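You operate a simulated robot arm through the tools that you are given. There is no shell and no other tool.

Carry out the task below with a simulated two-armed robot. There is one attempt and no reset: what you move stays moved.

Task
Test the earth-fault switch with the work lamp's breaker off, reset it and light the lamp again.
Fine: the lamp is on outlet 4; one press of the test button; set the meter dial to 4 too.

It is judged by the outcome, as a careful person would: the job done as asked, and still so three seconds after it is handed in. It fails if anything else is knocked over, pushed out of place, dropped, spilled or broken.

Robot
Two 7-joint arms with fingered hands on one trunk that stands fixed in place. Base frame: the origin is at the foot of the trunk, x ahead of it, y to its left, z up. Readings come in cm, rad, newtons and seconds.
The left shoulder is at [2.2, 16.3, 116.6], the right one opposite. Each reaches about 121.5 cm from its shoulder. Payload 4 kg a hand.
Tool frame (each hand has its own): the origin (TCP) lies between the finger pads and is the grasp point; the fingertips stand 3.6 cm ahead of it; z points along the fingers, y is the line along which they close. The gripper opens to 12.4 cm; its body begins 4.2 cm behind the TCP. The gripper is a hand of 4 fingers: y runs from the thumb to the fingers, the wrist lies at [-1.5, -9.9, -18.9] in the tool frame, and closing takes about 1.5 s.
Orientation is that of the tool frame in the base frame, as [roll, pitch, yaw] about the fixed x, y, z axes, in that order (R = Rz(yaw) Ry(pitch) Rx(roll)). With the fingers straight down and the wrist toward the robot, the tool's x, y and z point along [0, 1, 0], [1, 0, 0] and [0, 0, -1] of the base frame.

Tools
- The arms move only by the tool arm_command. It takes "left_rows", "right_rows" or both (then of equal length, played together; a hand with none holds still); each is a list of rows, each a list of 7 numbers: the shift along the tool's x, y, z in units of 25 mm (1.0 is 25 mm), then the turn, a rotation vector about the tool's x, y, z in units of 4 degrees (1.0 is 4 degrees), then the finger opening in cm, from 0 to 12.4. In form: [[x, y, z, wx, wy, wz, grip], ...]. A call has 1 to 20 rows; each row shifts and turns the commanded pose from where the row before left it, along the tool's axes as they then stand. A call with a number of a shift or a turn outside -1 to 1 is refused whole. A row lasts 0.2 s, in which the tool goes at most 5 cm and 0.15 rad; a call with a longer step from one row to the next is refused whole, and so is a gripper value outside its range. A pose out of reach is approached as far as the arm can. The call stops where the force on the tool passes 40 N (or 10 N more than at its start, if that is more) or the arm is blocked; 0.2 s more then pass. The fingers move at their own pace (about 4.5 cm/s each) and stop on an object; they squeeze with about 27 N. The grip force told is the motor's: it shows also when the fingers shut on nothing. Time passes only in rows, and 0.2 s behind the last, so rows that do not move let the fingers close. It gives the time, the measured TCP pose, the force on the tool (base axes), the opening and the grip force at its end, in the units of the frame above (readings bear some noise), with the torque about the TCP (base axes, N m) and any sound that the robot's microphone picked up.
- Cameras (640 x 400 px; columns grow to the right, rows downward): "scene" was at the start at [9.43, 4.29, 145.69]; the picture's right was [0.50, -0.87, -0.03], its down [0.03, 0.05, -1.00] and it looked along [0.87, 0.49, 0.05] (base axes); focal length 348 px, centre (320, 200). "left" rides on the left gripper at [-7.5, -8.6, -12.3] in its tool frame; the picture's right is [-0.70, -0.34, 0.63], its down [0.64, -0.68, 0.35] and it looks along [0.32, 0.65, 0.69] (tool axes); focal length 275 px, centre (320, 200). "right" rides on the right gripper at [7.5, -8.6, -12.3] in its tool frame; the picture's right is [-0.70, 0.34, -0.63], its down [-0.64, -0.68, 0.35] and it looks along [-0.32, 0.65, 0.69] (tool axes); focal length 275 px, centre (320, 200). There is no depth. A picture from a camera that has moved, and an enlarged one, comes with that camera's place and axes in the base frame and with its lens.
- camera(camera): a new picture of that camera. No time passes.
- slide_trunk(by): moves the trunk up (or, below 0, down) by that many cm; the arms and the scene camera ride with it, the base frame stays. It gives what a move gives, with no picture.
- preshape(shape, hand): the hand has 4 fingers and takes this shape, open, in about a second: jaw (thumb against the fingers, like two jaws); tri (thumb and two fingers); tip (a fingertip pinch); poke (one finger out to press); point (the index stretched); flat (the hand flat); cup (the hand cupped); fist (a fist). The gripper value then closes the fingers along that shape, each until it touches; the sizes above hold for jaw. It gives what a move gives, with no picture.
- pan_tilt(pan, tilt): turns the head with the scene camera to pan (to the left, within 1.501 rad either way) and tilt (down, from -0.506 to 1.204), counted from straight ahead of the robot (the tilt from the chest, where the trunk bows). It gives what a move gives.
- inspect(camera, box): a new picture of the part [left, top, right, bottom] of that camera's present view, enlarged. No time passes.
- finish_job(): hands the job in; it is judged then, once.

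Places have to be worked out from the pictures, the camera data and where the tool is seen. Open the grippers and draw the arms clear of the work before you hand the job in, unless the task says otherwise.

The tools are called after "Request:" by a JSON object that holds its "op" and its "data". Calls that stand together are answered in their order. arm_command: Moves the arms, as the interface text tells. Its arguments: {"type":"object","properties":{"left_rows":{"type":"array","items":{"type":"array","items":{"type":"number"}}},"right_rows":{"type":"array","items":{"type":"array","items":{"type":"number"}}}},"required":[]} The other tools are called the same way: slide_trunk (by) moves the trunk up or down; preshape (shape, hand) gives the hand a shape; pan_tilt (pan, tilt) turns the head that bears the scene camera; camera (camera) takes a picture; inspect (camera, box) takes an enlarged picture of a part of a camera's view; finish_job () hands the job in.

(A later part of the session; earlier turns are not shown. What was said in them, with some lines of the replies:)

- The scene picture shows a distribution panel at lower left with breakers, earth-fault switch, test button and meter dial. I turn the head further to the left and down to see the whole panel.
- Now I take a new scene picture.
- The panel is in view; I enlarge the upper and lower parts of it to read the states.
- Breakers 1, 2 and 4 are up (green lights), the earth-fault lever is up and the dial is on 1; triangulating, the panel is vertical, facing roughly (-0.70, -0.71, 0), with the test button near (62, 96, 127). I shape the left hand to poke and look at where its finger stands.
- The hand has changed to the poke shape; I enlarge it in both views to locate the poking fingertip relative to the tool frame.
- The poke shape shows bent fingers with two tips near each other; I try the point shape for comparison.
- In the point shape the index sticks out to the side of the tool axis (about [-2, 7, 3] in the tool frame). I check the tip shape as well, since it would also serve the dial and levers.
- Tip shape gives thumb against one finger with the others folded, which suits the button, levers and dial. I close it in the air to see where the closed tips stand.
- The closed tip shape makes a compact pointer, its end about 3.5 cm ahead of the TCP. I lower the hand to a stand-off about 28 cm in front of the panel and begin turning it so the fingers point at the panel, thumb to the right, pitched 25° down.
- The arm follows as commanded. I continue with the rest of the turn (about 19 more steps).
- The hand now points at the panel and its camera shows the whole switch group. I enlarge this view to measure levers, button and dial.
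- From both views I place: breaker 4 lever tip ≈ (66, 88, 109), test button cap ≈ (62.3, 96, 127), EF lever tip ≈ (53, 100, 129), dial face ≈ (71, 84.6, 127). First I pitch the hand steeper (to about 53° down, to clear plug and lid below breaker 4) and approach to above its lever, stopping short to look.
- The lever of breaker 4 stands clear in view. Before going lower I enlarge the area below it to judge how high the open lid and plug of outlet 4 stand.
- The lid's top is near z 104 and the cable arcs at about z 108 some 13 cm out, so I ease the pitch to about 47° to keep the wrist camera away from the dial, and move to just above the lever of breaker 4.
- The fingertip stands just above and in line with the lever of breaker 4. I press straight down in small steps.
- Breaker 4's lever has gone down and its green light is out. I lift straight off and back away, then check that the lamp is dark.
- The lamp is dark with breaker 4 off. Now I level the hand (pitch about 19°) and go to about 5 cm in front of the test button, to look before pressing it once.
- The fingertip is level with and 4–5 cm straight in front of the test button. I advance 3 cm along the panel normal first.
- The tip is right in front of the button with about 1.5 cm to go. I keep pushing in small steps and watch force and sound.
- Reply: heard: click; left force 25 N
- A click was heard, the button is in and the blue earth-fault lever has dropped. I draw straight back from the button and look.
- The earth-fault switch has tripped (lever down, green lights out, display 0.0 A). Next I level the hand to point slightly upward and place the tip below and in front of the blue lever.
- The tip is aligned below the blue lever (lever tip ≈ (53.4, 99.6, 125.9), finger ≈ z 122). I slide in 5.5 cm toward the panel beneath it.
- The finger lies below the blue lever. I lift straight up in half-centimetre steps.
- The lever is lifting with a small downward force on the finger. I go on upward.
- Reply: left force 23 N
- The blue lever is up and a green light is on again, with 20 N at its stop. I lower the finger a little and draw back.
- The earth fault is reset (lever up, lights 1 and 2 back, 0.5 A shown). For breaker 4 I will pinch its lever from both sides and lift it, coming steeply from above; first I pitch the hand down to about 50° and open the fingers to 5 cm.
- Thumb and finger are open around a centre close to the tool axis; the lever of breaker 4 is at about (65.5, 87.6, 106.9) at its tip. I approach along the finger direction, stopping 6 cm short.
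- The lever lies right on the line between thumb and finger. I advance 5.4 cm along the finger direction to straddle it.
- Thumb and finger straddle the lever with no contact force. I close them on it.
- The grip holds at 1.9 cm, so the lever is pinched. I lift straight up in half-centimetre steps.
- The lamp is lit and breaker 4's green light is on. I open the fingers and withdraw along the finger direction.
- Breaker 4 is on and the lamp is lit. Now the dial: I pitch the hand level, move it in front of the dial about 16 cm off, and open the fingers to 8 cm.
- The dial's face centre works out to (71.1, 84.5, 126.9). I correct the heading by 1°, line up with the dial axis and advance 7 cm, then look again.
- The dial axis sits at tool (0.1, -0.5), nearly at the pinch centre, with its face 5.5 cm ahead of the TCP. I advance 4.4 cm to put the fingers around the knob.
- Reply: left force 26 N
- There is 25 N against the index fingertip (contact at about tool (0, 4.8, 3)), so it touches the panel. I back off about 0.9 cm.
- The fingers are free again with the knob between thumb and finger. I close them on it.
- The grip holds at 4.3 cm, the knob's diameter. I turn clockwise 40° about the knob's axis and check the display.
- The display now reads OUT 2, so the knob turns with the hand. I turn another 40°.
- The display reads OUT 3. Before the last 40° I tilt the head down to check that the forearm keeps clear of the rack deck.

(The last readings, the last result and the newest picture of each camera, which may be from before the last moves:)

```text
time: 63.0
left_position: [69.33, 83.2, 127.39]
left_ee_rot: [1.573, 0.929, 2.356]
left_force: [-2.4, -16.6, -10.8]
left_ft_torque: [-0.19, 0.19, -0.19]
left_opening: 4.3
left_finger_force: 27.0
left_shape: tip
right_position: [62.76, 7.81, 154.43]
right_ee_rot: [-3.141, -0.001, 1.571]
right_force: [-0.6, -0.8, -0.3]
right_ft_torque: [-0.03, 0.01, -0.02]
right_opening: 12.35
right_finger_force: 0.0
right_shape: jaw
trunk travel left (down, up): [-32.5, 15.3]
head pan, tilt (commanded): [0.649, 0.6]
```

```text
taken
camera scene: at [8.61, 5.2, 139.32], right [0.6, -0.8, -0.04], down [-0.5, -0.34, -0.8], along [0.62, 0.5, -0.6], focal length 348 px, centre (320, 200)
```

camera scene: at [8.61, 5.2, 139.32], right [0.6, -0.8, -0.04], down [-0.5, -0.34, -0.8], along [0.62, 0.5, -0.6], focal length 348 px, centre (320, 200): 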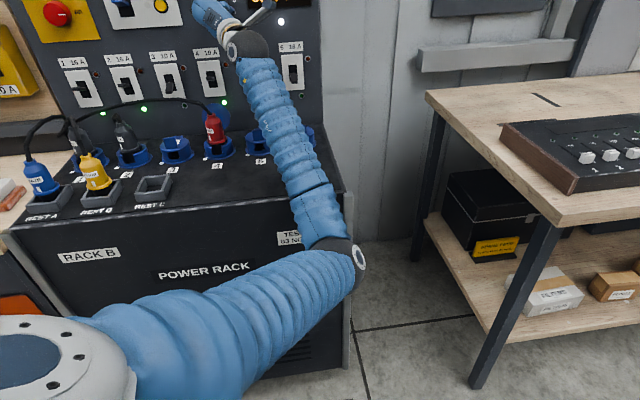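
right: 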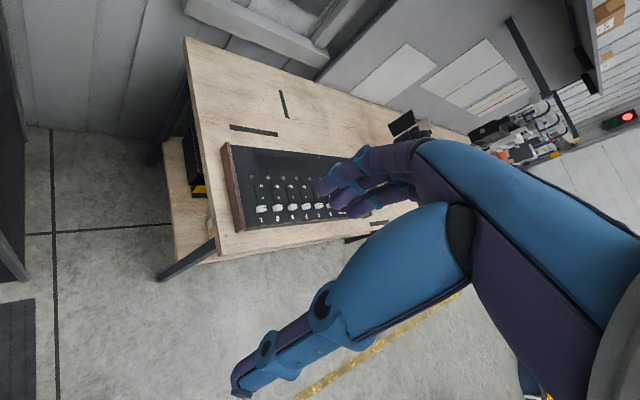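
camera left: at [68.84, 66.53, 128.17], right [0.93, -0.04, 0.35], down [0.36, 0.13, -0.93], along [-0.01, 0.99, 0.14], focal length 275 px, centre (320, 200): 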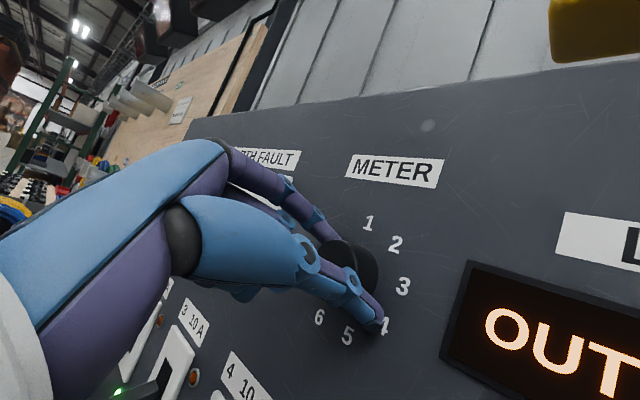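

The elbow hangs in front of the rack with the forearm about 10 cm above the deck edge, so there is room. I turn the last 40°.

Request:
{"op": "arm_command", "data": {"left_rows": [[-0.0126, 0, 0, 0, 0, 1, 0], [-0.0126, 0, 0, 0, 0, 1, 0], [-0.0126, 0, 0, 0, 0, 1, 0], [-0.0126, 0, 0, 0, 0, 1, 0], [-0.0126, 0, 0, 0, 0, 1, 0], [-0.0126, 0, 0, 0, 0, 1, 0], [-0.0126, 0, 0, 0, 0, 1, 0], [-0.0126, 0, 0, 0, 0, 1, 0], [-0.0126, 0, 0, 0, 0, 1, 0], [-0.0126, 0, 0, 0, 0, 1, 0]]}}

Request:
{"op": "camera", "data": {"camera": "left"}}

Request:
{"op": "camera", "data": {"camera": "scene"}}

```text
time: 65.2
left_position: [68.92, 82.32, 128.75]
left_ee_rot: [1.558, 0.23, 2.352]
left_force: [-1.6, -6.4, 11.5]
left_ft_torque: [0.18, -0.26, -0.12]
left_opening: 1.5
left_finger_force: 26.9
left_shape: tip
right_position: [62.17, 6.95, 154.87]
right_ee_rot: [3.139, -0.007, 1.571]
right_force: [-0.2, 0.4, 0.5]
right_ft_torque: [-0.01, 0.0, -0.01]
right_opening: 12.39
right_finger_force: 0.0
right_shape: jaw
trunk travel left (down, up): [-32.5, 15.3]
head pan, tilt (commanded): [0.649, 0.6]
```

```text
taken
camera left: at [66.89, 67.21, 121.91], right [0.98, -0.08, -0.16], down [-0.08, 0.59, -0.81], along [0.16, 0.81, 0.57], focal length 275 px, centre (320, 200)
```

left: 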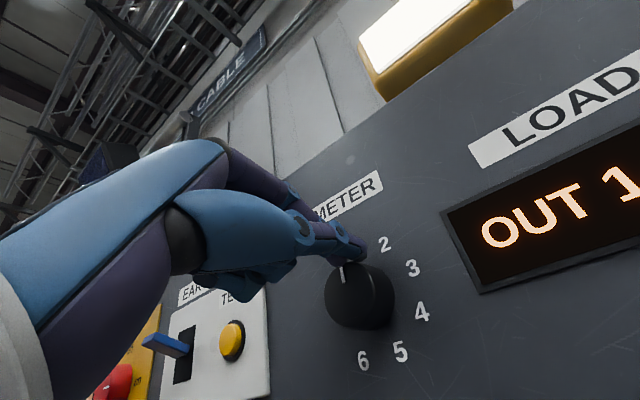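

```text
taken
camera scene: at [8.08, 4.33, 139.45], right [0.6, -0.8, -0.04], down [-0.49, -0.34, -0.8], along [0.63, 0.5, -0.6], focal length 348 px, centre (320, 200)
```

scene: 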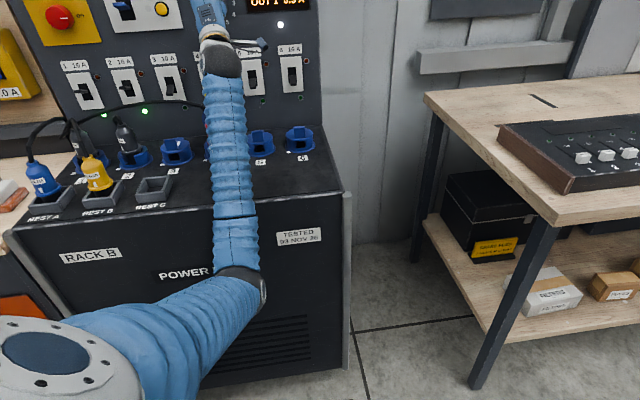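

The fingers slipped off the top of the knob and it sprang back; the display reads OUT 1 again. I lift clear of the knob and back straight off to look.

Request:
{"op": "arm_command", "data": {"left_rows": [[0, 0.25, 0, 0, 0, 0, 1], [0, 0.3, 0, 0, 0, 0, 1], [0, 0.2, -0.4, 0, 0, 0, 1], [0, 0, -0.8, 0, 0, 0, 1], [0, 0, -0.8, 0, 0, 0, 1], [0, 0, -0.8, 0, 0, 0, 1]]}}

Request:
{"op": "pan_tilt", "data": {"pan": 0.75, "tilt": 0.3}}

Request:
{"op": "camera", "data": {"camera": "left"}}

Request:
{"op": "camera", "data": {"camera": "scene"}}

```text
time: 66.6
left_position: [64.41, 78.6, 129.2]
left_ee_rot: [1.573, 0.232, 2.356]
left_force: [-0.2, 0.2, 0.2]
left_ft_torque: [-0.03, 0.01, 0.04]
left_opening: 1.53
left_finger_force: 27.2
left_shape: tip
right_position: [62.77, 7.88, 154.44]
right_ee_rot: [-3.141, -0.001, 1.569]
right_force: [0.1, 0.6, 0.5]
right_ft_torque: [0.0, 0.02, 0.0]
right_opening: 12.33
right_finger_force: 0.1
right_shape: jaw
trunk travel left (down, up): [-32.5, 15.3]
head pan, tilt (commanded): [0.649, 0.6]
```

```text
time: 67.4
left_position: [64.18, 78.49, 129.13]
left_ee_rot: [1.572, 0.233, 2.355]
left_force: [0.4, 0.7, 0.1]
left_ft_torque: [-0.02, -0.02, 0.02]
left_opening: 1.53
left_finger_force: 26.7
left_shape: tip
right_position: [62.78, 7.92, 154.49]
right_ee_rot: [-3.14, 0.001, 1.572]
right_force: [0.3, 0.3, 1.2]
right_ft_torque: [0.05, -0.01, 0.02]
right_opening: 12.37
right_finger_force: 0.1
right_shape: jaw
trunk travel left (down, up): [-32.5, 15.3]
head pan, tilt (commanded): [0.75, 0.3]
```

```text
taken
camera left: at [62.25, 63.35, 122.61], right [0.98, -0.09, -0.17], down [-0.09, 0.58, -0.81], along [0.17, 0.81, 0.56], focal length 275 px, centre (320, 200)
```

left: 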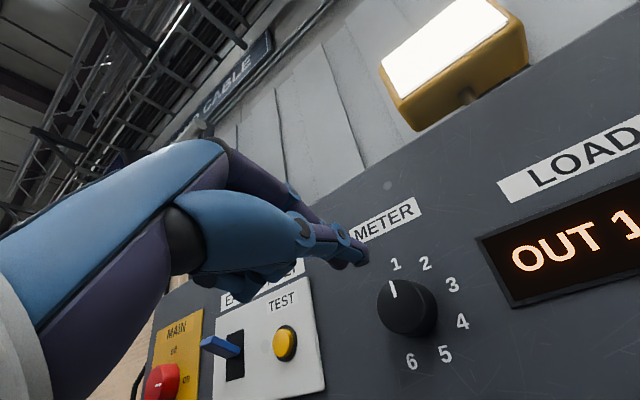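

```text
taken
camera scene: at [8.48, 6.31, 142.07], right [0.68, -0.73, -0.04], down [-0.27, -0.2, -0.94], along [0.68, 0.65, -0.34], focal length 348 px, centre (320, 200)
```

scene: 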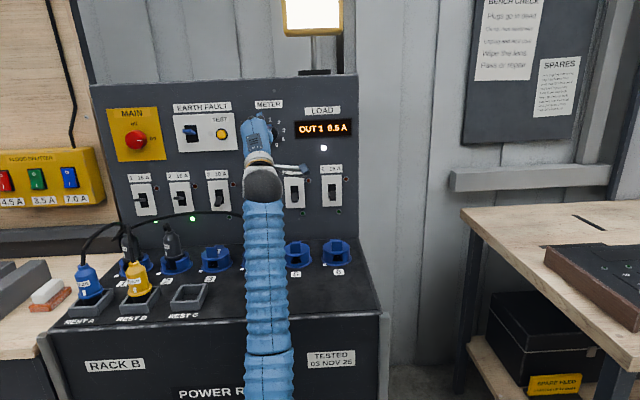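

The dial stands at 1 again, and the fingers read 1.5 cm open though told 1; I enlarge the hand and the dial to see whether anything is amiss.

Request:
{"op": "inspect", "data": {"camera": "left", "box": [200, 200, 480, 375]}}

Request:
{"op": "inspect", "data": {"camera": "scene", "box": [210, 80, 370, 220]}}

```text
2.29 times, centred on (340, 288) of left
camera zoom: at [62.25, 63.35, 122.61], right [0.98, -0.09, -0.17], down [-0.09, 0.58, -0.81], along [0.17, 0.81, 0.56], focal length 629 px, centre (274, 0)
```

zoom: 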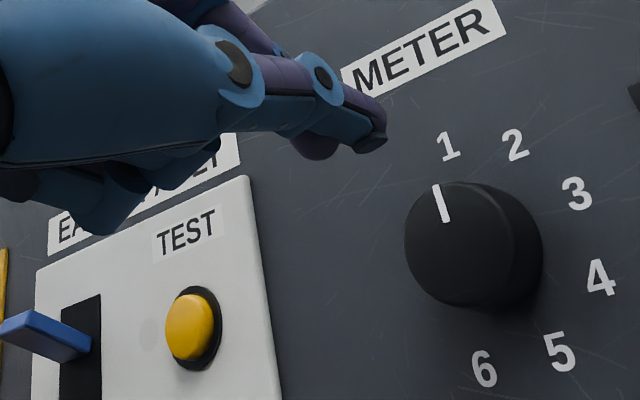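

```text
2.86 times, centred on (290, 150) of scene
camera zoom: at [8.48, 6.31, 142.07], right [0.68, -0.73, -0.04], down [-0.27, -0.2, -0.94], along [0.68, 0.65, -0.34], focal length 995 px, centre (406, 343)
```

zoom: 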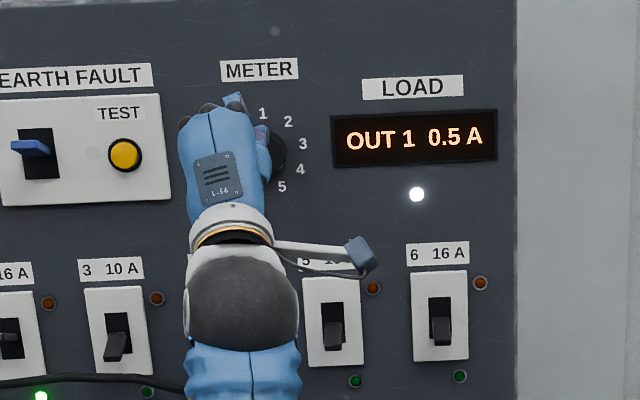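

Nothing is held; thumb and finger just slid past each other, and the dial is back at its end position 1. I open the hand, turn it back 120° here in free air, and will then turn the dial in three separate 40° bites.

Request:
{"op": "arm_command", "data": {"left_rows": [[0, 0, 0, 0, 0, 0, 8], [0, 0, 0, 0, 0, 0, 8], [0, 0, 0, 0, 0, -1, 8], [0, 0, 0, 0, 0, -1, 8], [0, 0, 0, 0, 0, -1, 8], [0, 0, 0, 0, 0, -1, 8], [0, 0, 0, 0, 0, -1, 8], [0, 0, 0, 0, 0, -1, 8], [0, 0, 0, 0, 0, -1, 8], [0, 0, 0, 0, 0, -1, 8], [0, 0, 0, 0, 0, -1, 8], [0, 0, 0, 0, 0, -1, 8], [0, 0, 0, 0, 0, -1, 8], [0, 0, 0, 0, 0, -1, 8], [0, 0, 0, 0, 0, -1, 8], [0, 0, 0, 0, 0, -1, 8], [0, 0, 0, 0, 0, -1, 8], [0, 0, 0, 0, 0, -1, 8], [0, 0, 0, 0, 0, -1, 8]]}}

Request:
{"op": "arm_command", "data": {"left_rows": [[0, 0, 0, 0, 0, -1, 8], [0, 0, 0, 0, 0, -1, 8], [0, 0, 0, 0, 0, -1, 8], [0, 0, 0, 0, 0, -1, 8], [0, 0, 0, 0, 0, -1, 8], [0, 0, 0, 0, 0, -1, 8], [0, 0, 0, 0, 0, -1, 8], [0, 0, 0, 0, 0, -1, 8], [0, 0, 0, 0, 0, -1, 8], [0, 0, 0, 0, 0, -1, 8], [0, 0, 0, 0, 0, -1, 8], [0, 0, 0, 0, 0, -1, 8], [0, 0, 0, 0, 0, -1, 8]]}}

Request:
{"op": "camera", "data": {"camera": "left"}}

Request:
{"op": "camera", "data": {"camera": "scene"}}

```text
time: 71.4
left_position: [64.23, 78.42, 129.42]
left_ee_rot: [1.565, 1.421, 2.347]
left_force: [0.3, -0.6, 0.5]
left_ft_torque: [-0.01, -0.01, -0.02]
left_opening: 7.96
left_finger_force: 0.0
left_shape: tip
right_position: [62.68, 7.79, 154.55]
right_ee_rot: [-3.139, -0.001, 1.571]
right_force: [-0.1, -0.4, 0.5]
right_ft_torque: [0.02, -0.01, 0.0]
right_opening: 12.38
right_finger_force: 0.0
right_shape: jaw
trunk travel left (down, up): [-32.5, 15.3]
head pan, tilt (commanded): [0.75, 0.3]
```

```text
time: 74.2
left_position: [64.25, 78.4, 129.34]
left_ee_rot: [-1.573, 0.812, -0.788]
left_force: [-0.6, 0.3, 0.1]
left_ft_torque: [0.04, 0.04, -0.01]
left_opening: 7.97
left_finger_force: 0.1
left_shape: tip
right_position: [62.68, 7.91, 154.58]
right_ee_rot: [-3.141, -0.001, 1.571]
right_force: [0.8, 0.2, 0.0]
right_ft_torque: [0.0, 0.0, -0.06]
right_opening: 12.38
right_finger_force: 0.0
right_shape: jaw
trunk travel left (down, up): [-32.5, 15.3]
head pan, tilt (commanded): [0.75, 0.3]
```

```text
taken
camera left: at [56.4, 69.12, 140.71], right [0.28, 0.61, 0.74], down [0.91, -0.42, 0.0], along [0.31, 0.67, -0.68], focal length 275 px, centre (320, 200)
```

left: 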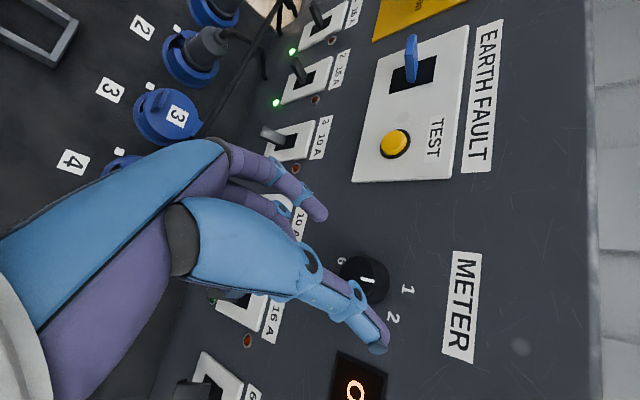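

```text
taken
camera scene: at [8.43, 6.33, 142.08], right [0.68, -0.73, -0.04], down [-0.27, -0.2, -0.94], along [0.68, 0.65, -0.34], focal length 348 px, centre (320, 200)
```

scene: 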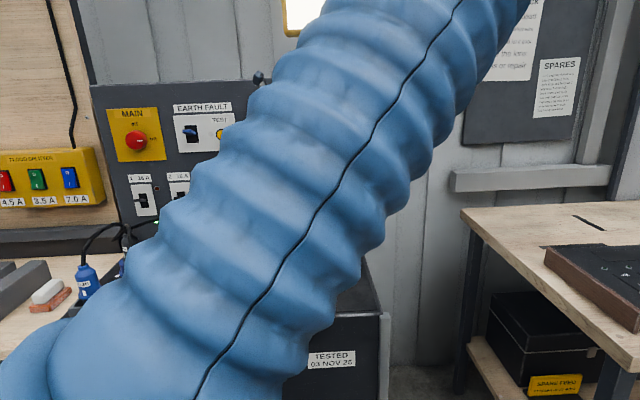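

The hand is back at its starting roll, but the left elbow has swung up across the camera. I turn the head right and up to check its clearance from the right arm.

Request:
{"op": "pan_tilt", "data": {"pan": 0.1, "tilt": -0.2}}

Request:
{"op": "camera", "data": {"camera": "scene"}}

Request:
{"op": "camera", "data": {"camera": "right"}}

```text
time: 75.2
left_position: [64.25, 78.48, 129.4]
left_ee_rot: [-1.572, 0.814, -0.786]
left_force: [0.2, 0.6, -0.6]
left_ft_torque: [0.01, 0.0, 0.03]
left_opening: 7.96
left_finger_force: 0.0
left_shape: tip
right_position: [62.76, 7.89, 154.41]
right_ee_rot: [3.14, 0.0, 1.572]
right_force: [-0.4, 0.0, -0.7]
right_ft_torque: [0.0, 0.0, -0.02]
right_opening: 12.37
right_finger_force: 0.1
right_shape: jaw
trunk travel left (down, up): [-32.5, 15.3]
head pan, tilt (commanded): [0.099, -0.201]
```

```text
taken
camera scene: at [10.2, 0.77, 146.49], right [0.1, -0.99, -0.01], down [0.14, 0.02, -0.99], along [0.98, 0.1, 0.14], focal length 348 px, centre (320, 200)
```

scene: 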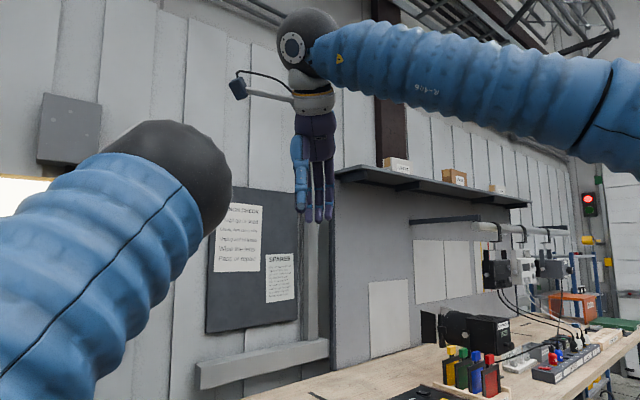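

```text
taken
camera right: at [54.15, 15.43, 166.8], right [0.34, -0.7, 0.63], down [-0.68, -0.64, -0.35], along [0.65, -0.32, -0.69], focal length 275 px, centre (320, 200)
```

right: 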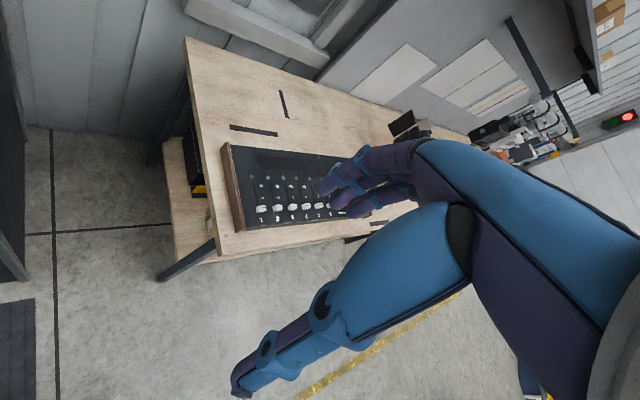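

The elbow is well clear (over 20 cm) of the right hand. The dial axis lies at tool (2.1, 1.2) now, so I shift sideways and advance to put the open fingers around the knob again.

Request:
{"op": "arm_command", "data": {"left_rows": [[0.418, 0.312, 0.3, 0, 0, 0, 8], [0.418, 0.312, 0.3, 0, 0, 0, 8], [0, 0, 0.5, 0, 0, 0, 7], [0, 0, 0.5, 0, 0, 0, 7], [0, 0, 0.5, 0, 0, 0, 7], [0, 0, 0.4, 0, 0, 0, 7], [0, 0, 0.26, 0, 0, 0, 7]]}}

Request:
{"op": "camera", "data": {"camera": "left"}}

```text
time: 76.8
left_position: [69.49, 83.08, 126.77]
left_ee_rot: [-1.571, 0.814, -0.785]
left_force: [0.0, -0.7, 0.8]
left_ft_torque: [0.0, 0.0, -0.01]
left_opening: 7.09
left_finger_force: 0.1
left_shape: tip
right_position: [62.66, 7.95, 154.35]
right_ee_rot: [3.141, 0.0, 1.57]
right_force: [0.8, -0.9, 0.7]
right_ft_torque: [-0.03, 0.0, -0.02]
right_opening: 12.37
right_finger_force: 0.0
right_shape: jaw
trunk travel left (down, up): [-32.5, 15.3]
head pan, tilt (commanded): [0.099, -0.201]
```

```text
taken
camera left: at [61.6, 73.72, 138.02], right [0.28, 0.61, 0.74], down [0.91, -0.42, 0.0], along [0.31, 0.67, -0.68], focal length 275 px, centre (320, 200)
```

left: 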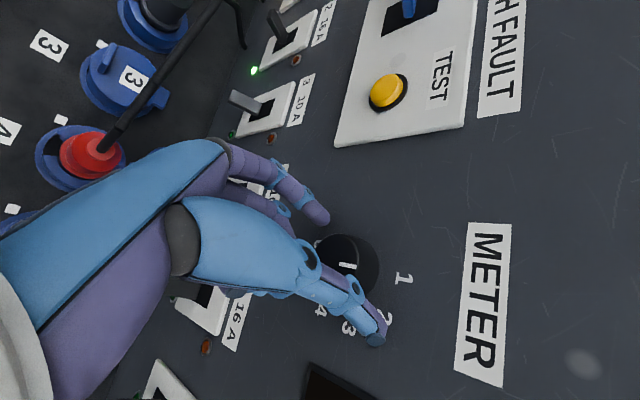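

The knob is centred between thumb and finger with no contact. I close on it and turn 40° clockwise.

Request:
{"op": "arm_command", "data": {"left_rows": [[0, 0, 0.08, 0, 0, 0, 0], [0, 0, 0, 0, 0, 0, 0], [0, 0, 0, 0, 0, 0, 0], [0, 0, 0, 0, 0, 0, 0], [0, 0, 0, 0, 0, 0, 0], [0, 0, 0, 0, 0, 1, 0], [0, 0, 0, 0, 0, 1, 0], [0, 0, 0, 0, 0, 1, 0], [0, 0, 0, 0, 0, 1, 0], [0, 0, 0, 0, 0, 1, 0], [0, 0, 0, 0, 0, 1, 0], [0, 0, 0, 0, 0, 1, 0], [0, 0, 0, 0, 0, 1, 0], [0, 0, 0, 0, 0, 1, 0], [0, 0, 0, 0, 0, 1, 0]]}}

Request:
{"op": "pan_tilt", "data": {"pan": 0.75, "tilt": 0.3}}

Request:
{"op": "camera", "data": {"camera": "left"}}

Request:
{"op": "camera", "data": {"camera": "scene"}}

```text
time: 80.0
left_position: [69.55, 83.04, 126.89]
left_ee_rot: [-1.606, 1.513, -0.821]
left_force: [1.5, -6.9, 5.7]
left_ft_torque: [0.03, -0.08, 0.01]
left_opening: 4.37
left_finger_force: 27.2
left_shape: tip
right_position: [62.71, 7.62, 154.49]
right_ee_rot: [-3.141, 0.0, 1.57]
right_force: [-0.2, 0.1, 0.5]
right_ft_torque: [0.0, 0.02, 0.0]
right_opening: 12.34
right_finger_force: 0.0
right_shape: jaw
trunk travel left (down, up): [-32.5, 15.3]
head pan, tilt (commanded): [0.099, -0.201]
```

```text
time: 81.0
left_position: [69.61, 83.13, 126.76]
left_ee_rot: [-1.584, 1.514, -0.799]
left_force: [1.0, -7.2, 4.9]
left_ft_torque: [0.05, -0.04, 0.04]
left_opening: 4.35
left_finger_force: 27.5
left_shape: tip
right_position: [62.74, 7.81, 154.5]
right_ee_rot: [-3.141, 0.0, 1.57]
right_force: [0.1, -0.3, 0.4]
right_ft_torque: [0.0, -0.04, 0.03]
right_opening: 12.37
right_finger_force: 0.1
right_shape: jaw
trunk travel left (down, up): [-32.5, 15.3]
head pan, tilt (commanded): [0.75, 0.3]
```

```text
taken
camera left: at [66.64, 68.82, 134.75], right [0.66, 0.24, 0.71], down [0.75, -0.26, -0.6], along [0.04, 0.93, -0.35], focal length 275 px, centre (320, 200)
```

left: 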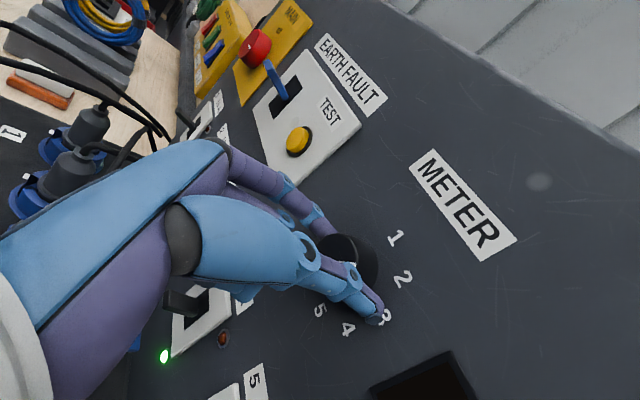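

```text
taken
camera scene: at [8.49, 6.18, 142.08], right [0.68, -0.73, -0.04], down [-0.27, -0.2, -0.94], along [0.68, 0.65, -0.33], focal length 348 px, centre (320, 200)
```

scene: 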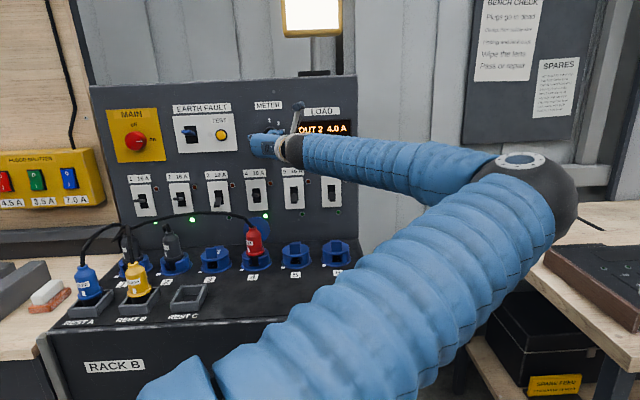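

The display reads OUT 2 with only about 7 N of side force. I shift slightly right and up to relieve it and turn the next 40°, following the knob's axis.

Request:
{"op": "arm_command", "data": {"left_rows": [[-0.088, -0.084, 0, 0, 0, 0, 0], [-0.005, -0.011, 0, 0, 0, 1, 0], [-0.005, -0.011, 0, 0, 0, 1, 0], [-0.005, -0.011, 0, 0, 0, 1, 0], [-0.005, -0.011, 0, 0, 0, 1, 0], [-0.005, -0.011, 0, 0, 0, 1, 0], [-0.005, -0.011, 0, 0, 0, 1, 0], [-0.005, -0.011, 0, 0, 0, 1, 0], [-0.005, -0.011, 0, 0, 0, 1, 0], [-0.005, -0.011, 0, 0, 0, 1, 0], [-0.005, -0.011, 0, 0, 0, 1, 0]]}}

Request:
{"op": "camera", "data": {"camera": "left"}}

Request:
{"op": "camera", "data": {"camera": "scene"}}

```text
time: 83.4
left_position: [69.9, 82.98, 127.11]
left_ee_rot: [1.573, 0.931, 2.358]
left_force: [-9.2, -1.5, -3.8]
left_ft_torque: [0.04, -0.02, 0.37]
left_opening: 4.27
left_finger_force: 26.7
left_shape: tip
right_position: [62.64, 7.95, 154.48]
right_ee_rot: [-3.141, -0.001, 1.571]
right_force: [0.6, -0.7, -0.2]
right_ft_torque: [-0.02, 0.01, 0.01]
right_opening: 12.37
right_finger_force: 0.1
right_shape: jaw
trunk travel left (down, up): [-32.5, 15.3]
head pan, tilt (commanded): [0.75, 0.3]
```

```text
taken
camera left: at [69.2, 66.28, 127.89], right [0.93, -0.04, 0.36], down [0.36, 0.13, -0.92], along [-0.01, 0.99, 0.13], focal length 275 px, centre (320, 200)
```

left: 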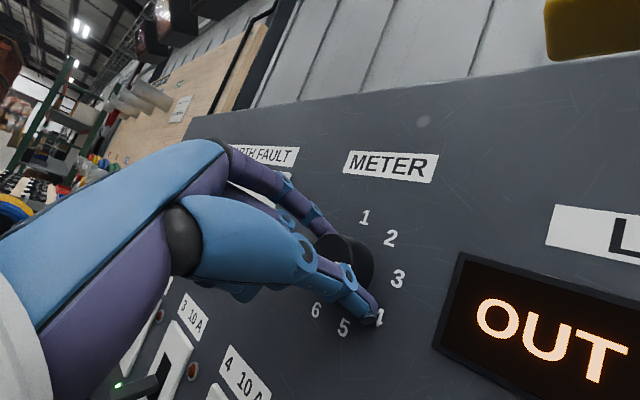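

```text
taken
camera scene: at [8.42, 6.34, 142.07], right [0.68, -0.73, -0.04], down [-0.27, -0.2, -0.94], along [0.68, 0.65, -0.34], focal length 348 px, centre (320, 200)
```

scene: 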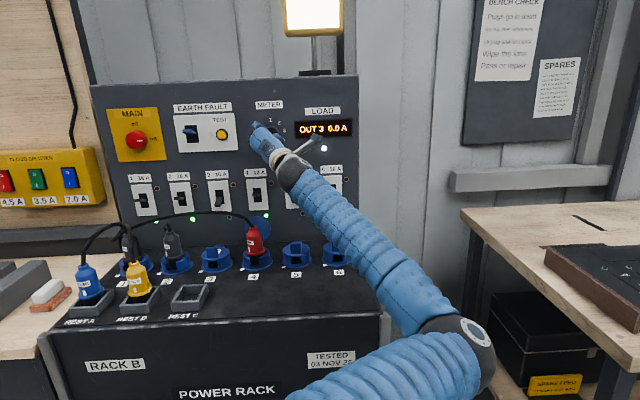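

OUT 3 now, with side forces under 10 N. I relieve them with a small shift and go on turning in 20° parts.

Request:
{"op": "arm_command", "data": {"left_rows": [[0.1, 0.024, 0, 0, 0, 0, 0], [-0.002, -0.007, 0, 0, 0, 1, 0], [-0.002, -0.007, 0, 0, 0, 1, 0], [-0.002, -0.007, 0, 0, 0, 1, 0], [-0.002, -0.007, 0, 0, 0, 1, 0], [-0.002, -0.007, 0, 0, 0, 1, 0]]}}

Request:
{"op": "camera", "data": {"camera": "left"}}

Request:
{"op": "inspect", "data": {"camera": "scene", "box": [210, 80, 370, 220]}}

```text
time: 84.8
left_position: [69.79, 82.9, 126.96]
left_ee_rot: [1.57, 0.583, 2.356]
left_force: [-5.4, -2.9, 0.8]
left_ft_torque: [0.14, -0.15, 0.16]
left_opening: 4.24
left_finger_force: 26.8
left_shape: tip
right_position: [62.56, 7.88, 154.54]
right_ee_rot: [3.141, 0.001, 1.572]
right_force: [-1.0, 0.5, 0.5]
right_ft_torque: [0.01, 0.02, 0.01]
right_opening: 12.4
right_finger_force: 0.0
right_shape: jaw
trunk travel left (down, up): [-32.5, 15.3]
head pan, tilt (commanded): [0.75, 0.3]
```

```text
taken
camera left: at [68.88, 66.55, 123.78], right [0.99, -0.09, 0.1], down [0.13, 0.36, -0.92], along [0.05, 0.93, 0.37], focal length 275 px, centre (320, 200)
```

left: 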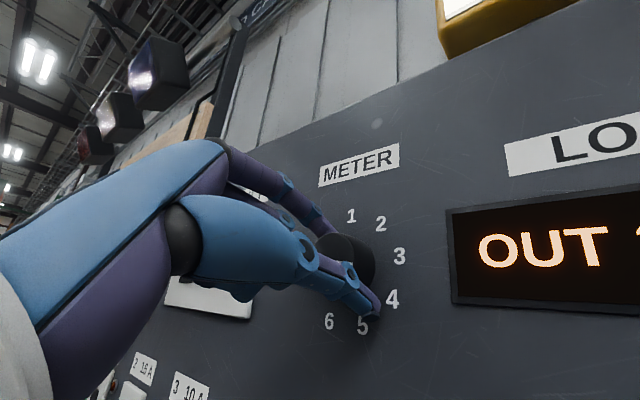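

```text
2.86 times, centred on (290, 150) of scene
camera zoom: at [8.42, 6.29, 142.08], right [0.68, -0.73, -0.04], down [-0.27, -0.2, -0.94], along [0.68, 0.65, -0.34], focal length 995 px, centre (406, 343)
```

zoom: 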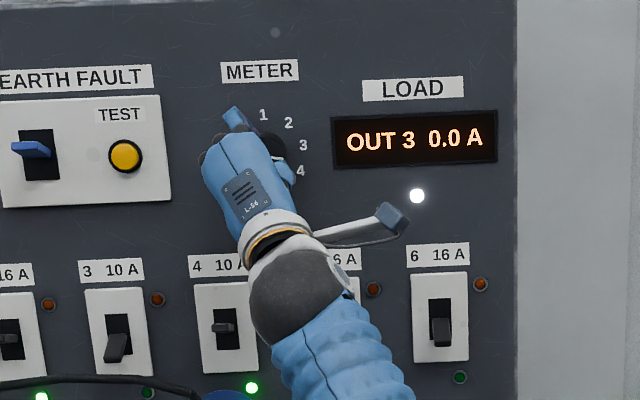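

Still OUT 3 and small forces; I turn another 20°.

Request:
{"op": "arm_command", "data": {"left_rows": [[-0.002, -0.007, 0, 0, 0, 1, 0], [-0.002, -0.007, 0, 0, 0, 1, 0], [-0.002, -0.007, 0, 0, 0, 1, 0], [-0.002, -0.007, 0, 0, 0, 1, 0], [-0.002, -0.007, 0, 0, 0, 1, 0]]}}

Request:
{"op": "camera", "data": {"camera": "left"}}

Request:
{"op": "inspect", "data": {"camera": "scene", "box": [210, 80, 370, 220]}}

```text
time: 86.0
left_position: [69.76, 82.97, 126.85]
left_ee_rot: [1.571, 0.232, 2.354]
left_force: [-6.3, -2.9, 1.6]
left_ft_torque: [0.19, -0.19, 0.12]
left_opening: 4.2
left_finger_force: 27.4
left_shape: tip
right_position: [62.55, 7.94, 154.51]
right_ee_rot: [3.141, 0.001, 1.572]
right_force: [-0.3, -0.3, -0.8]
right_ft_torque: [-0.01, -0.01, 0.02]
right_opening: 12.37
right_finger_force: 0.0
right_shape: jaw
trunk travel left (down, up): [-32.5, 15.3]
head pan, tilt (commanded): [0.75, 0.3]
```

```text
taken
camera left: at [67.73, 67.71, 120.14], right [0.98, -0.09, -0.17], down [-0.09, 0.58, -0.81], along [0.17, 0.81, 0.56], focal length 275 px, centre (320, 200)
```

left: 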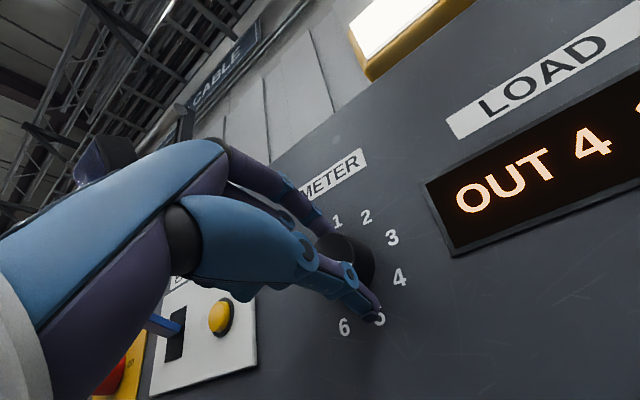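

```text
2.86 times, centred on (290, 150) of scene
camera zoom: at [8.38, 6.29, 142.08], right [0.68, -0.73, -0.04], down [-0.27, -0.2, -0.94], along [0.68, 0.65, -0.33], focal length 995 px, centre (406, 343)
```

zoom: 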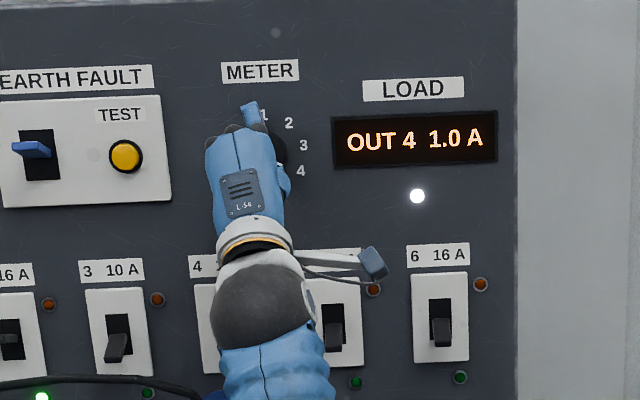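

The display reads OUT 4, 1.0 A. I open the fingers in place, then draw straight back from the knob.

Request:
{"op": "arm_command", "data": {"left_rows": [[0, 0, 0, 0, 0, 0, 7], [0, 0, 0, 0, 0, 0, 7], [0, 0, 0, 0, 0, 0, 7], [0, 0, 0, 0, 0, 0, 7], [0, 0, -0.3, 0, 0, 0, 7], [0, 0, -0.5, 0, 0, 0, 7], [0, 0, -0.7, 0, 0, 0, 7], [0, 0, -0.8, 0, 0, 0, 7], [0, 0, -0.8, 0, 0, 0, 7], [0, 0, -0.8, 0, 0, 0, 7]]}}

Request:
{"op": "inspect", "data": {"camera": "left", "box": [300, 200, 540, 380]}}

Request:
{"op": "camera", "data": {"camera": "scene"}}

```text
time: 88.2
left_position: [62.95, 75.93, 126.8]
left_ee_rot: [1.572, 0.232, 2.356]
left_force: [0.1, -0.8, 1.1]
left_ft_torque: [-0.01, 0.01, -0.02]
left_opening: 6.94
left_finger_force: 0.0
left_shape: tip
right_position: [62.6, 7.7, 154.47]
right_ee_rot: [3.139, 0.0, 1.571]
right_force: [0.3, 0.1, 0.1]
right_ft_torque: [-0.01, 0.0, -0.03]
right_opening: 12.38
right_finger_force: 0.0
right_shape: jaw
trunk travel left (down, up): [-32.5, 15.3]
head pan, tilt (commanded): [0.75, 0.3]
```

```text
2.22 times, centred on (420, 290) of left
camera zoom: at [60.88, 60.77, 120.08], right [0.98, -0.09, -0.17], down [-0.09, 0.58, -0.81], along [0.17, 0.81, 0.56], focal length 612 px, centre (98, 0)
```

zoom: 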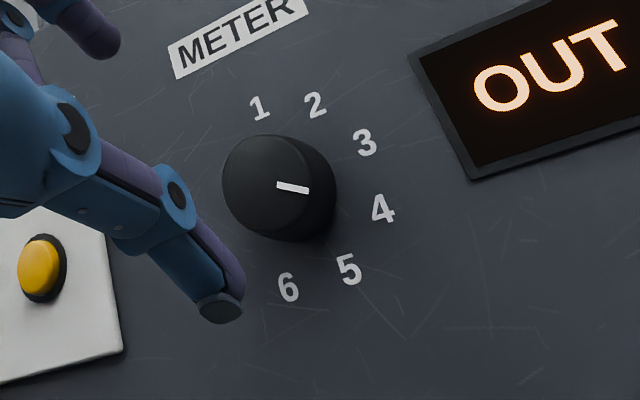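

```text
taken
camera scene: at [8.48, 6.28, 142.07], right [0.68, -0.73, -0.04], down [-0.27, -0.2, -0.94], along [0.68, 0.65, -0.34], focal length 348 px, centre (320, 200)
```

scene: 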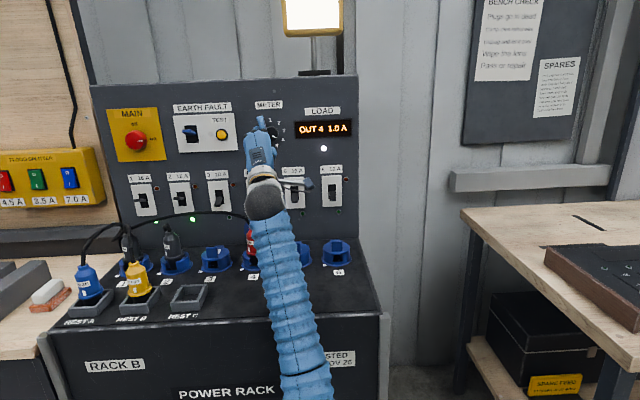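

The pointer stands on 4 and the display shows OUT 4, 1.0 A; the lamp is lit. I now raise and draw the left hand back from the panel with the fingers open.

Request:
{"op": "arm_command", "data": {"left_rows": [[0, 0.6, -0.6, 0, 0, 0, 9], [0, 0.6, -0.8, 0, 0, 0, 12.4], [0, 0.6, -0.8, 0, 0, 0, 12.4], [0, 0.6, -0.8, 0, 0, 0, 12.4], [0, 0.6, -0.8, 0, 0, 0, 12.4], [0, 0.6, -0.8, 0, 0, 0, 12.4]]}}

Request:
{"op": "camera", "data": {"camera": "left"}}

Request:
{"op": "camera", "data": {"camera": "scene"}}

```text
time: 89.6
left_position: [53.5, 69.32, 135.59]
left_ee_rot: [1.572, 0.233, 2.355]
left_force: [-0.8, 0.4, 0.2]
left_ft_torque: [0.04, -0.01, -0.02]
left_opening: 12.37
left_finger_force: 0.0
left_shape: tip
right_position: [62.56, 7.83, 154.55]
right_ee_rot: [-3.141, 0.0, 1.571]
right_force: [-0.8, 0.2, 0.7]
right_ft_torque: [-0.02, -0.01, -0.02]
right_opening: 12.37
right_finger_force: 0.0
right_shape: jaw
trunk travel left (down, up): [-32.5, 15.3]
head pan, tilt (commanded): [0.75, 0.3]
```

```text
taken
camera left: at [51.27, 54.1, 128.92], right [0.98, -0.09, -0.17], down [-0.09, 0.58, -0.81], along [0.17, 0.81, 0.56], focal length 275 px, centre (320, 200)
```

left: 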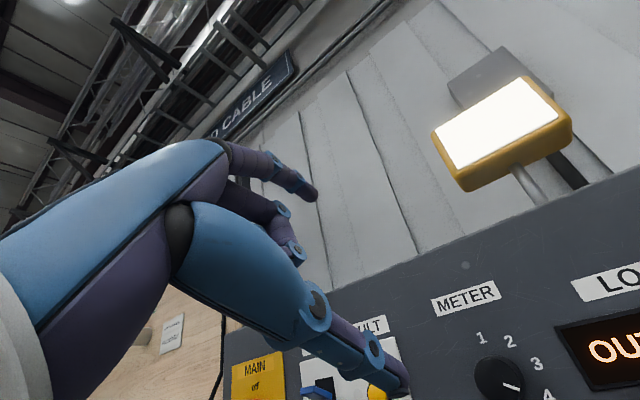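

```text
taken
camera scene: at [8.46, 6.28, 142.08], right [0.68, -0.73, -0.04], down [-0.27, -0.2, -0.94], along [0.68, 0.65, -0.34], focal length 348 px, centre (320, 200)
```

scene: 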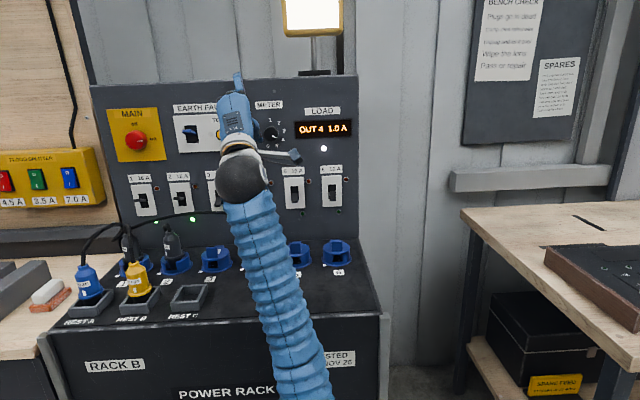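

All clear so far. I draw the hand further back and to the right, away from the rack.

Request:
{"op": "arm_command", "data": {"left_rows": [[-0.47, 0.135, -0.99, 0, 0, 0, 12.4], [-0.47, 0.135, -0.99, 0, 0, 0, 12.4], [-0.47, 0.135, -0.99, 0, 0, 0, 12.4], [-0.47, 0.135, -0.99, 0, 0, 0, 12.4], [-0.47, 0.135, -0.99, 0, 0, 0, 12.4], [-0.47, 0.135, -0.99, 0, 0, 0, 12.4], [-0.47, 0.135, -0.99, 0, 0, 0, 12.4]]}}

Request:
{"op": "pan_tilt", "data": {"pan": 0.8, "tilt": 0.35}}

Request:
{"op": "camera", "data": {"camera": "scene"}}

Request:
{"op": "camera", "data": {"camera": "left"}}

```text
time: 91.2
left_position: [47.82, 52.28, 140.4]
left_ee_rot: [1.572, 0.235, 2.356]
left_force: [-1.3, 0.0, 1.0]
left_ft_torque: [0.02, -0.03, -0.01]
left_opening: 12.33
left_finger_force: 0.0
left_shape: tip
left hand out of reach, approached as far as the arm can: row 7
right_position: [62.73, 7.79, 154.58]
right_ee_rot: [-3.14, -0.002, 1.57]
right_force: [0.1, -0.5, -0.2]
right_ft_torque: [-0.01, 0.01, 0.02]
right_opening: 12.37
right_finger_force: 0.1
right_shape: jaw
trunk travel left (down, up): [-32.5, 15.3]
head pan, tilt (commanded): [0.75, 0.3]
```

```text
time: 91.8
left_position: [47.95, 52.55, 140.35]
left_ee_rot: [1.571, 0.235, 2.356]
left_force: [-0.8, 0.2, 0.6]
left_ft_torque: [-0.01, 0.01, 0.02]
left_opening: 12.37
left_finger_force: 0.1
left_shape: tip
right_position: [62.68, 7.95, 154.44]
right_ee_rot: [-3.141, 0.001, 1.571]
right_force: [0.8, -0.8, -0.1]
right_ft_torque: [-0.01, 0.01, 0.01]
right_opening: 12.36
right_finger_force: 0.0
right_shape: jaw
trunk travel left (down, up): [-32.5, 15.3]
head pan, tilt (commanded): [0.799, 0.351]
```

```text
taken
camera scene: at [8.13, 6.63, 141.62], right [0.72, -0.7, -0.04], down [-0.29, -0.25, -0.92], along [0.63, 0.67, -0.38], focal length 348 px, centre (320, 200)
```

scene: 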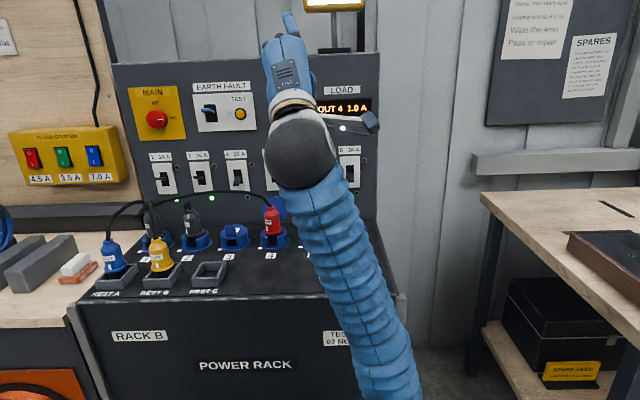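

```text
taken
camera left: at [45.81, 37.27, 133.72], right [0.98, -0.09, -0.17], down [-0.09, 0.58, -0.81], along [0.17, 0.81, 0.56], focal length 275 px, centre (320, 200)
```

left: 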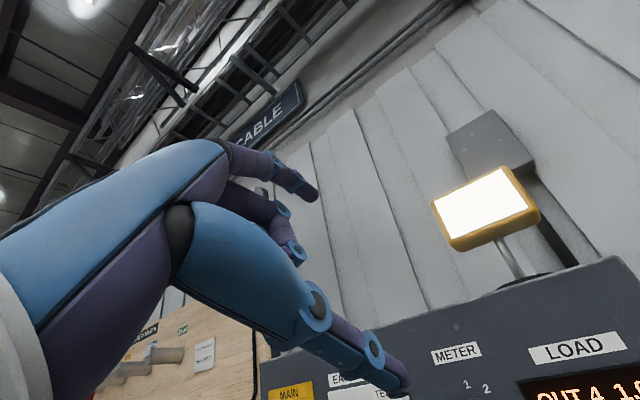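

The plugs and cables are in place, the lamp is lit and the display shows OUT 4, 1.0 A. I shift the hand aside a little to see breaker 4 and the dial unobstructed.

Request:
{"op": "arm_command", "data": {"left_rows": [[0.9, 0.3, 0, 0, 0, 0, 12.4], [0.9, 0.3, 0, 0, 0, 0, 12.4], [0.9, 0.3, 0, 0, 0, 0, 12.4], [0.9, 0.3, 0, 0, 0, 0, 12.4], [0.9, 0.3, 0, 0, 0, 0, 12.4], [0.9, 0.3, 0, 0, 0, 0, 12.4]]}}

Request:
{"op": "camera", "data": {"camera": "scene"}}

```text
time: 93.2
left_position: [39.39, 63.57, 142.32]
left_ee_rot: [1.572, 0.235, 2.356]
left_force: [0.5, -0.1, 1.2]
left_ft_torque: [-0.02, 0.06, -0.01]
left_opening: 12.37
left_finger_force: 0.2
left_shape: tip
left hand out of reach, approached as far as the arm can: row 1, 2, 3, 5
right_position: [62.6, 8.04, 154.47]
right_ee_rot: [-3.142, 0.002, 1.57]
right_force: [-0.1, 0.3, 0.4]
right_ft_torque: [-0.02, 0.01, 0.04]
right_opening: 12.39
right_finger_force: 0.0
right_shape: jaw
trunk travel left (down, up): [-32.5, 15.3]
head pan, tilt (commanded): [0.799, 0.351]
```

```text
taken
camera scene: at [8.09, 6.7, 141.62], right [0.72, -0.7, -0.04], down [-0.29, -0.25, -0.92], along [0.63, 0.67, -0.38], focal length 348 px, centre (320, 200)
```

scene: 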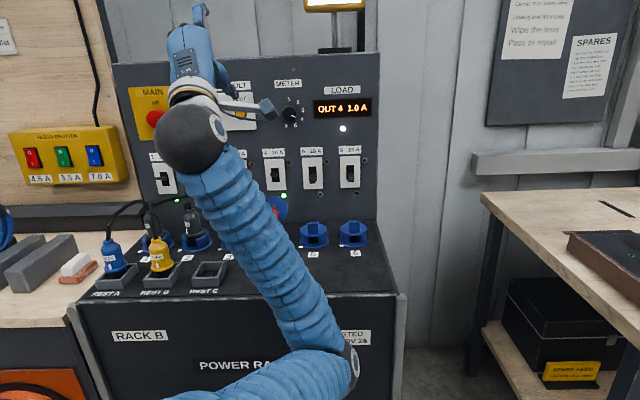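

Now the dial and breaker 4 are in view; I enlarge them for a final check.

Request:
{"op": "inspect", "data": {"camera": "scene", "box": [240, 70, 400, 210]}}

Request:
{"op": "inspect", "data": {"camera": "scene", "box": [60, 160, 300, 310]}}

Request:
{"op": "camera", "data": {"camera": "left"}}

```text
2.86 times, centred on (320, 140) of scene
camera zoom: at [8.09, 6.7, 141.62], right [0.72, -0.7, -0.04], down [-0.29, -0.25, -0.92], along [0.63, 0.67, -0.38], focal length 995 px, centre (320, 371)
```

zoom: 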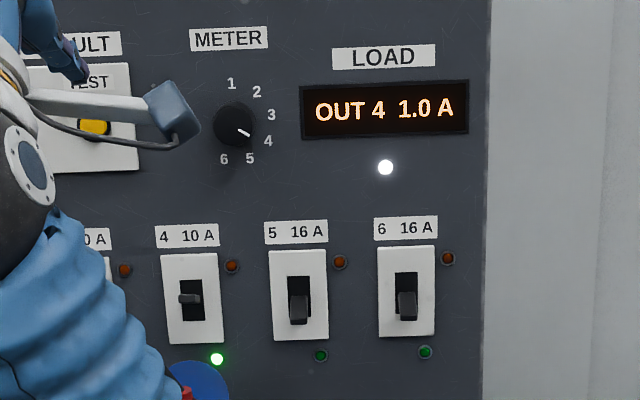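

```text
2.67 times, centred on (180, 235) of scene
camera zoom: at [8.09, 6.7, 141.62], right [0.72, -0.7, -0.04], down [-0.29, -0.25, -0.92], along [0.63, 0.67, -0.38], focal length 928 px, centre (693, 107)
```

zoom: 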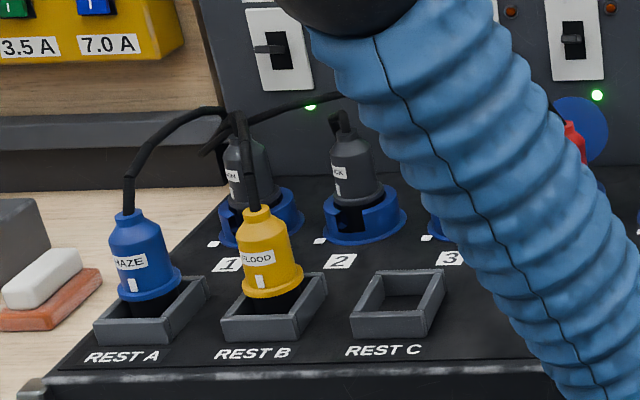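

```text
taken
camera left: at [37.36, 48.39, 135.68], right [0.98, -0.09, -0.17], down [-0.09, 0.58, -0.81], along [0.17, 0.81, 0.56], focal length 275 px, centre (320, 200)
```

left: 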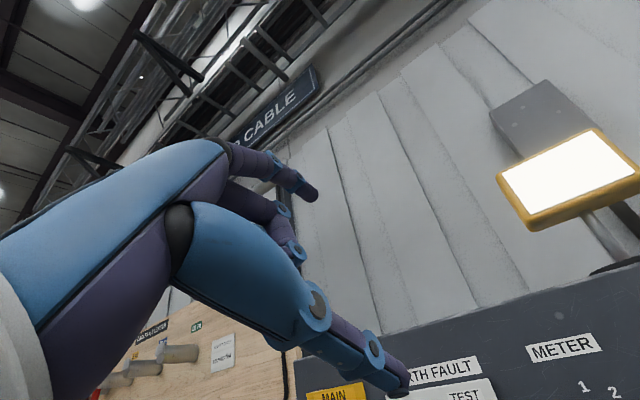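

Everything is as asked: breaker 4 is up with its green light on, the lamp is lit, the earth-fault lever is up, and the dial points at 4 with OUT 4, 1.0 A shown. The plugs are undisturbed and both hands are open and clear, so I hand the job in.

Request:
{"op": "finish_job", "data": {}}

```text
The job is handed in.
```

The earth-fault test is finished, and the job has been handed in. The work lamp is lit again and the meter dial is on 4.

- **Breaker 4 off:** I pushed the lever down and the lamp and its green light went out.
- **Test:** I pressed the test button once. It clicked, the earth-fault lever dropped and the display fell to 0.0 A.
- **Reset:** I pushed the earth-fault lever back up, and the lights for outlets 1 and 2 came back on.
- **Breaker 4 on:** I lifted the lever, and the lamp and its green light came on.
- **Meter dial:** It now points at 4 and the display reads "OUT 4 1.0 A". On my first try my fingers slipped off and the dial went back to 1, so I turned it again.

In the last pictures the plugs and cables I could see were in place. Both hands are open; the left hand is about 40 cm back from the panel, and the right hand never moved in.
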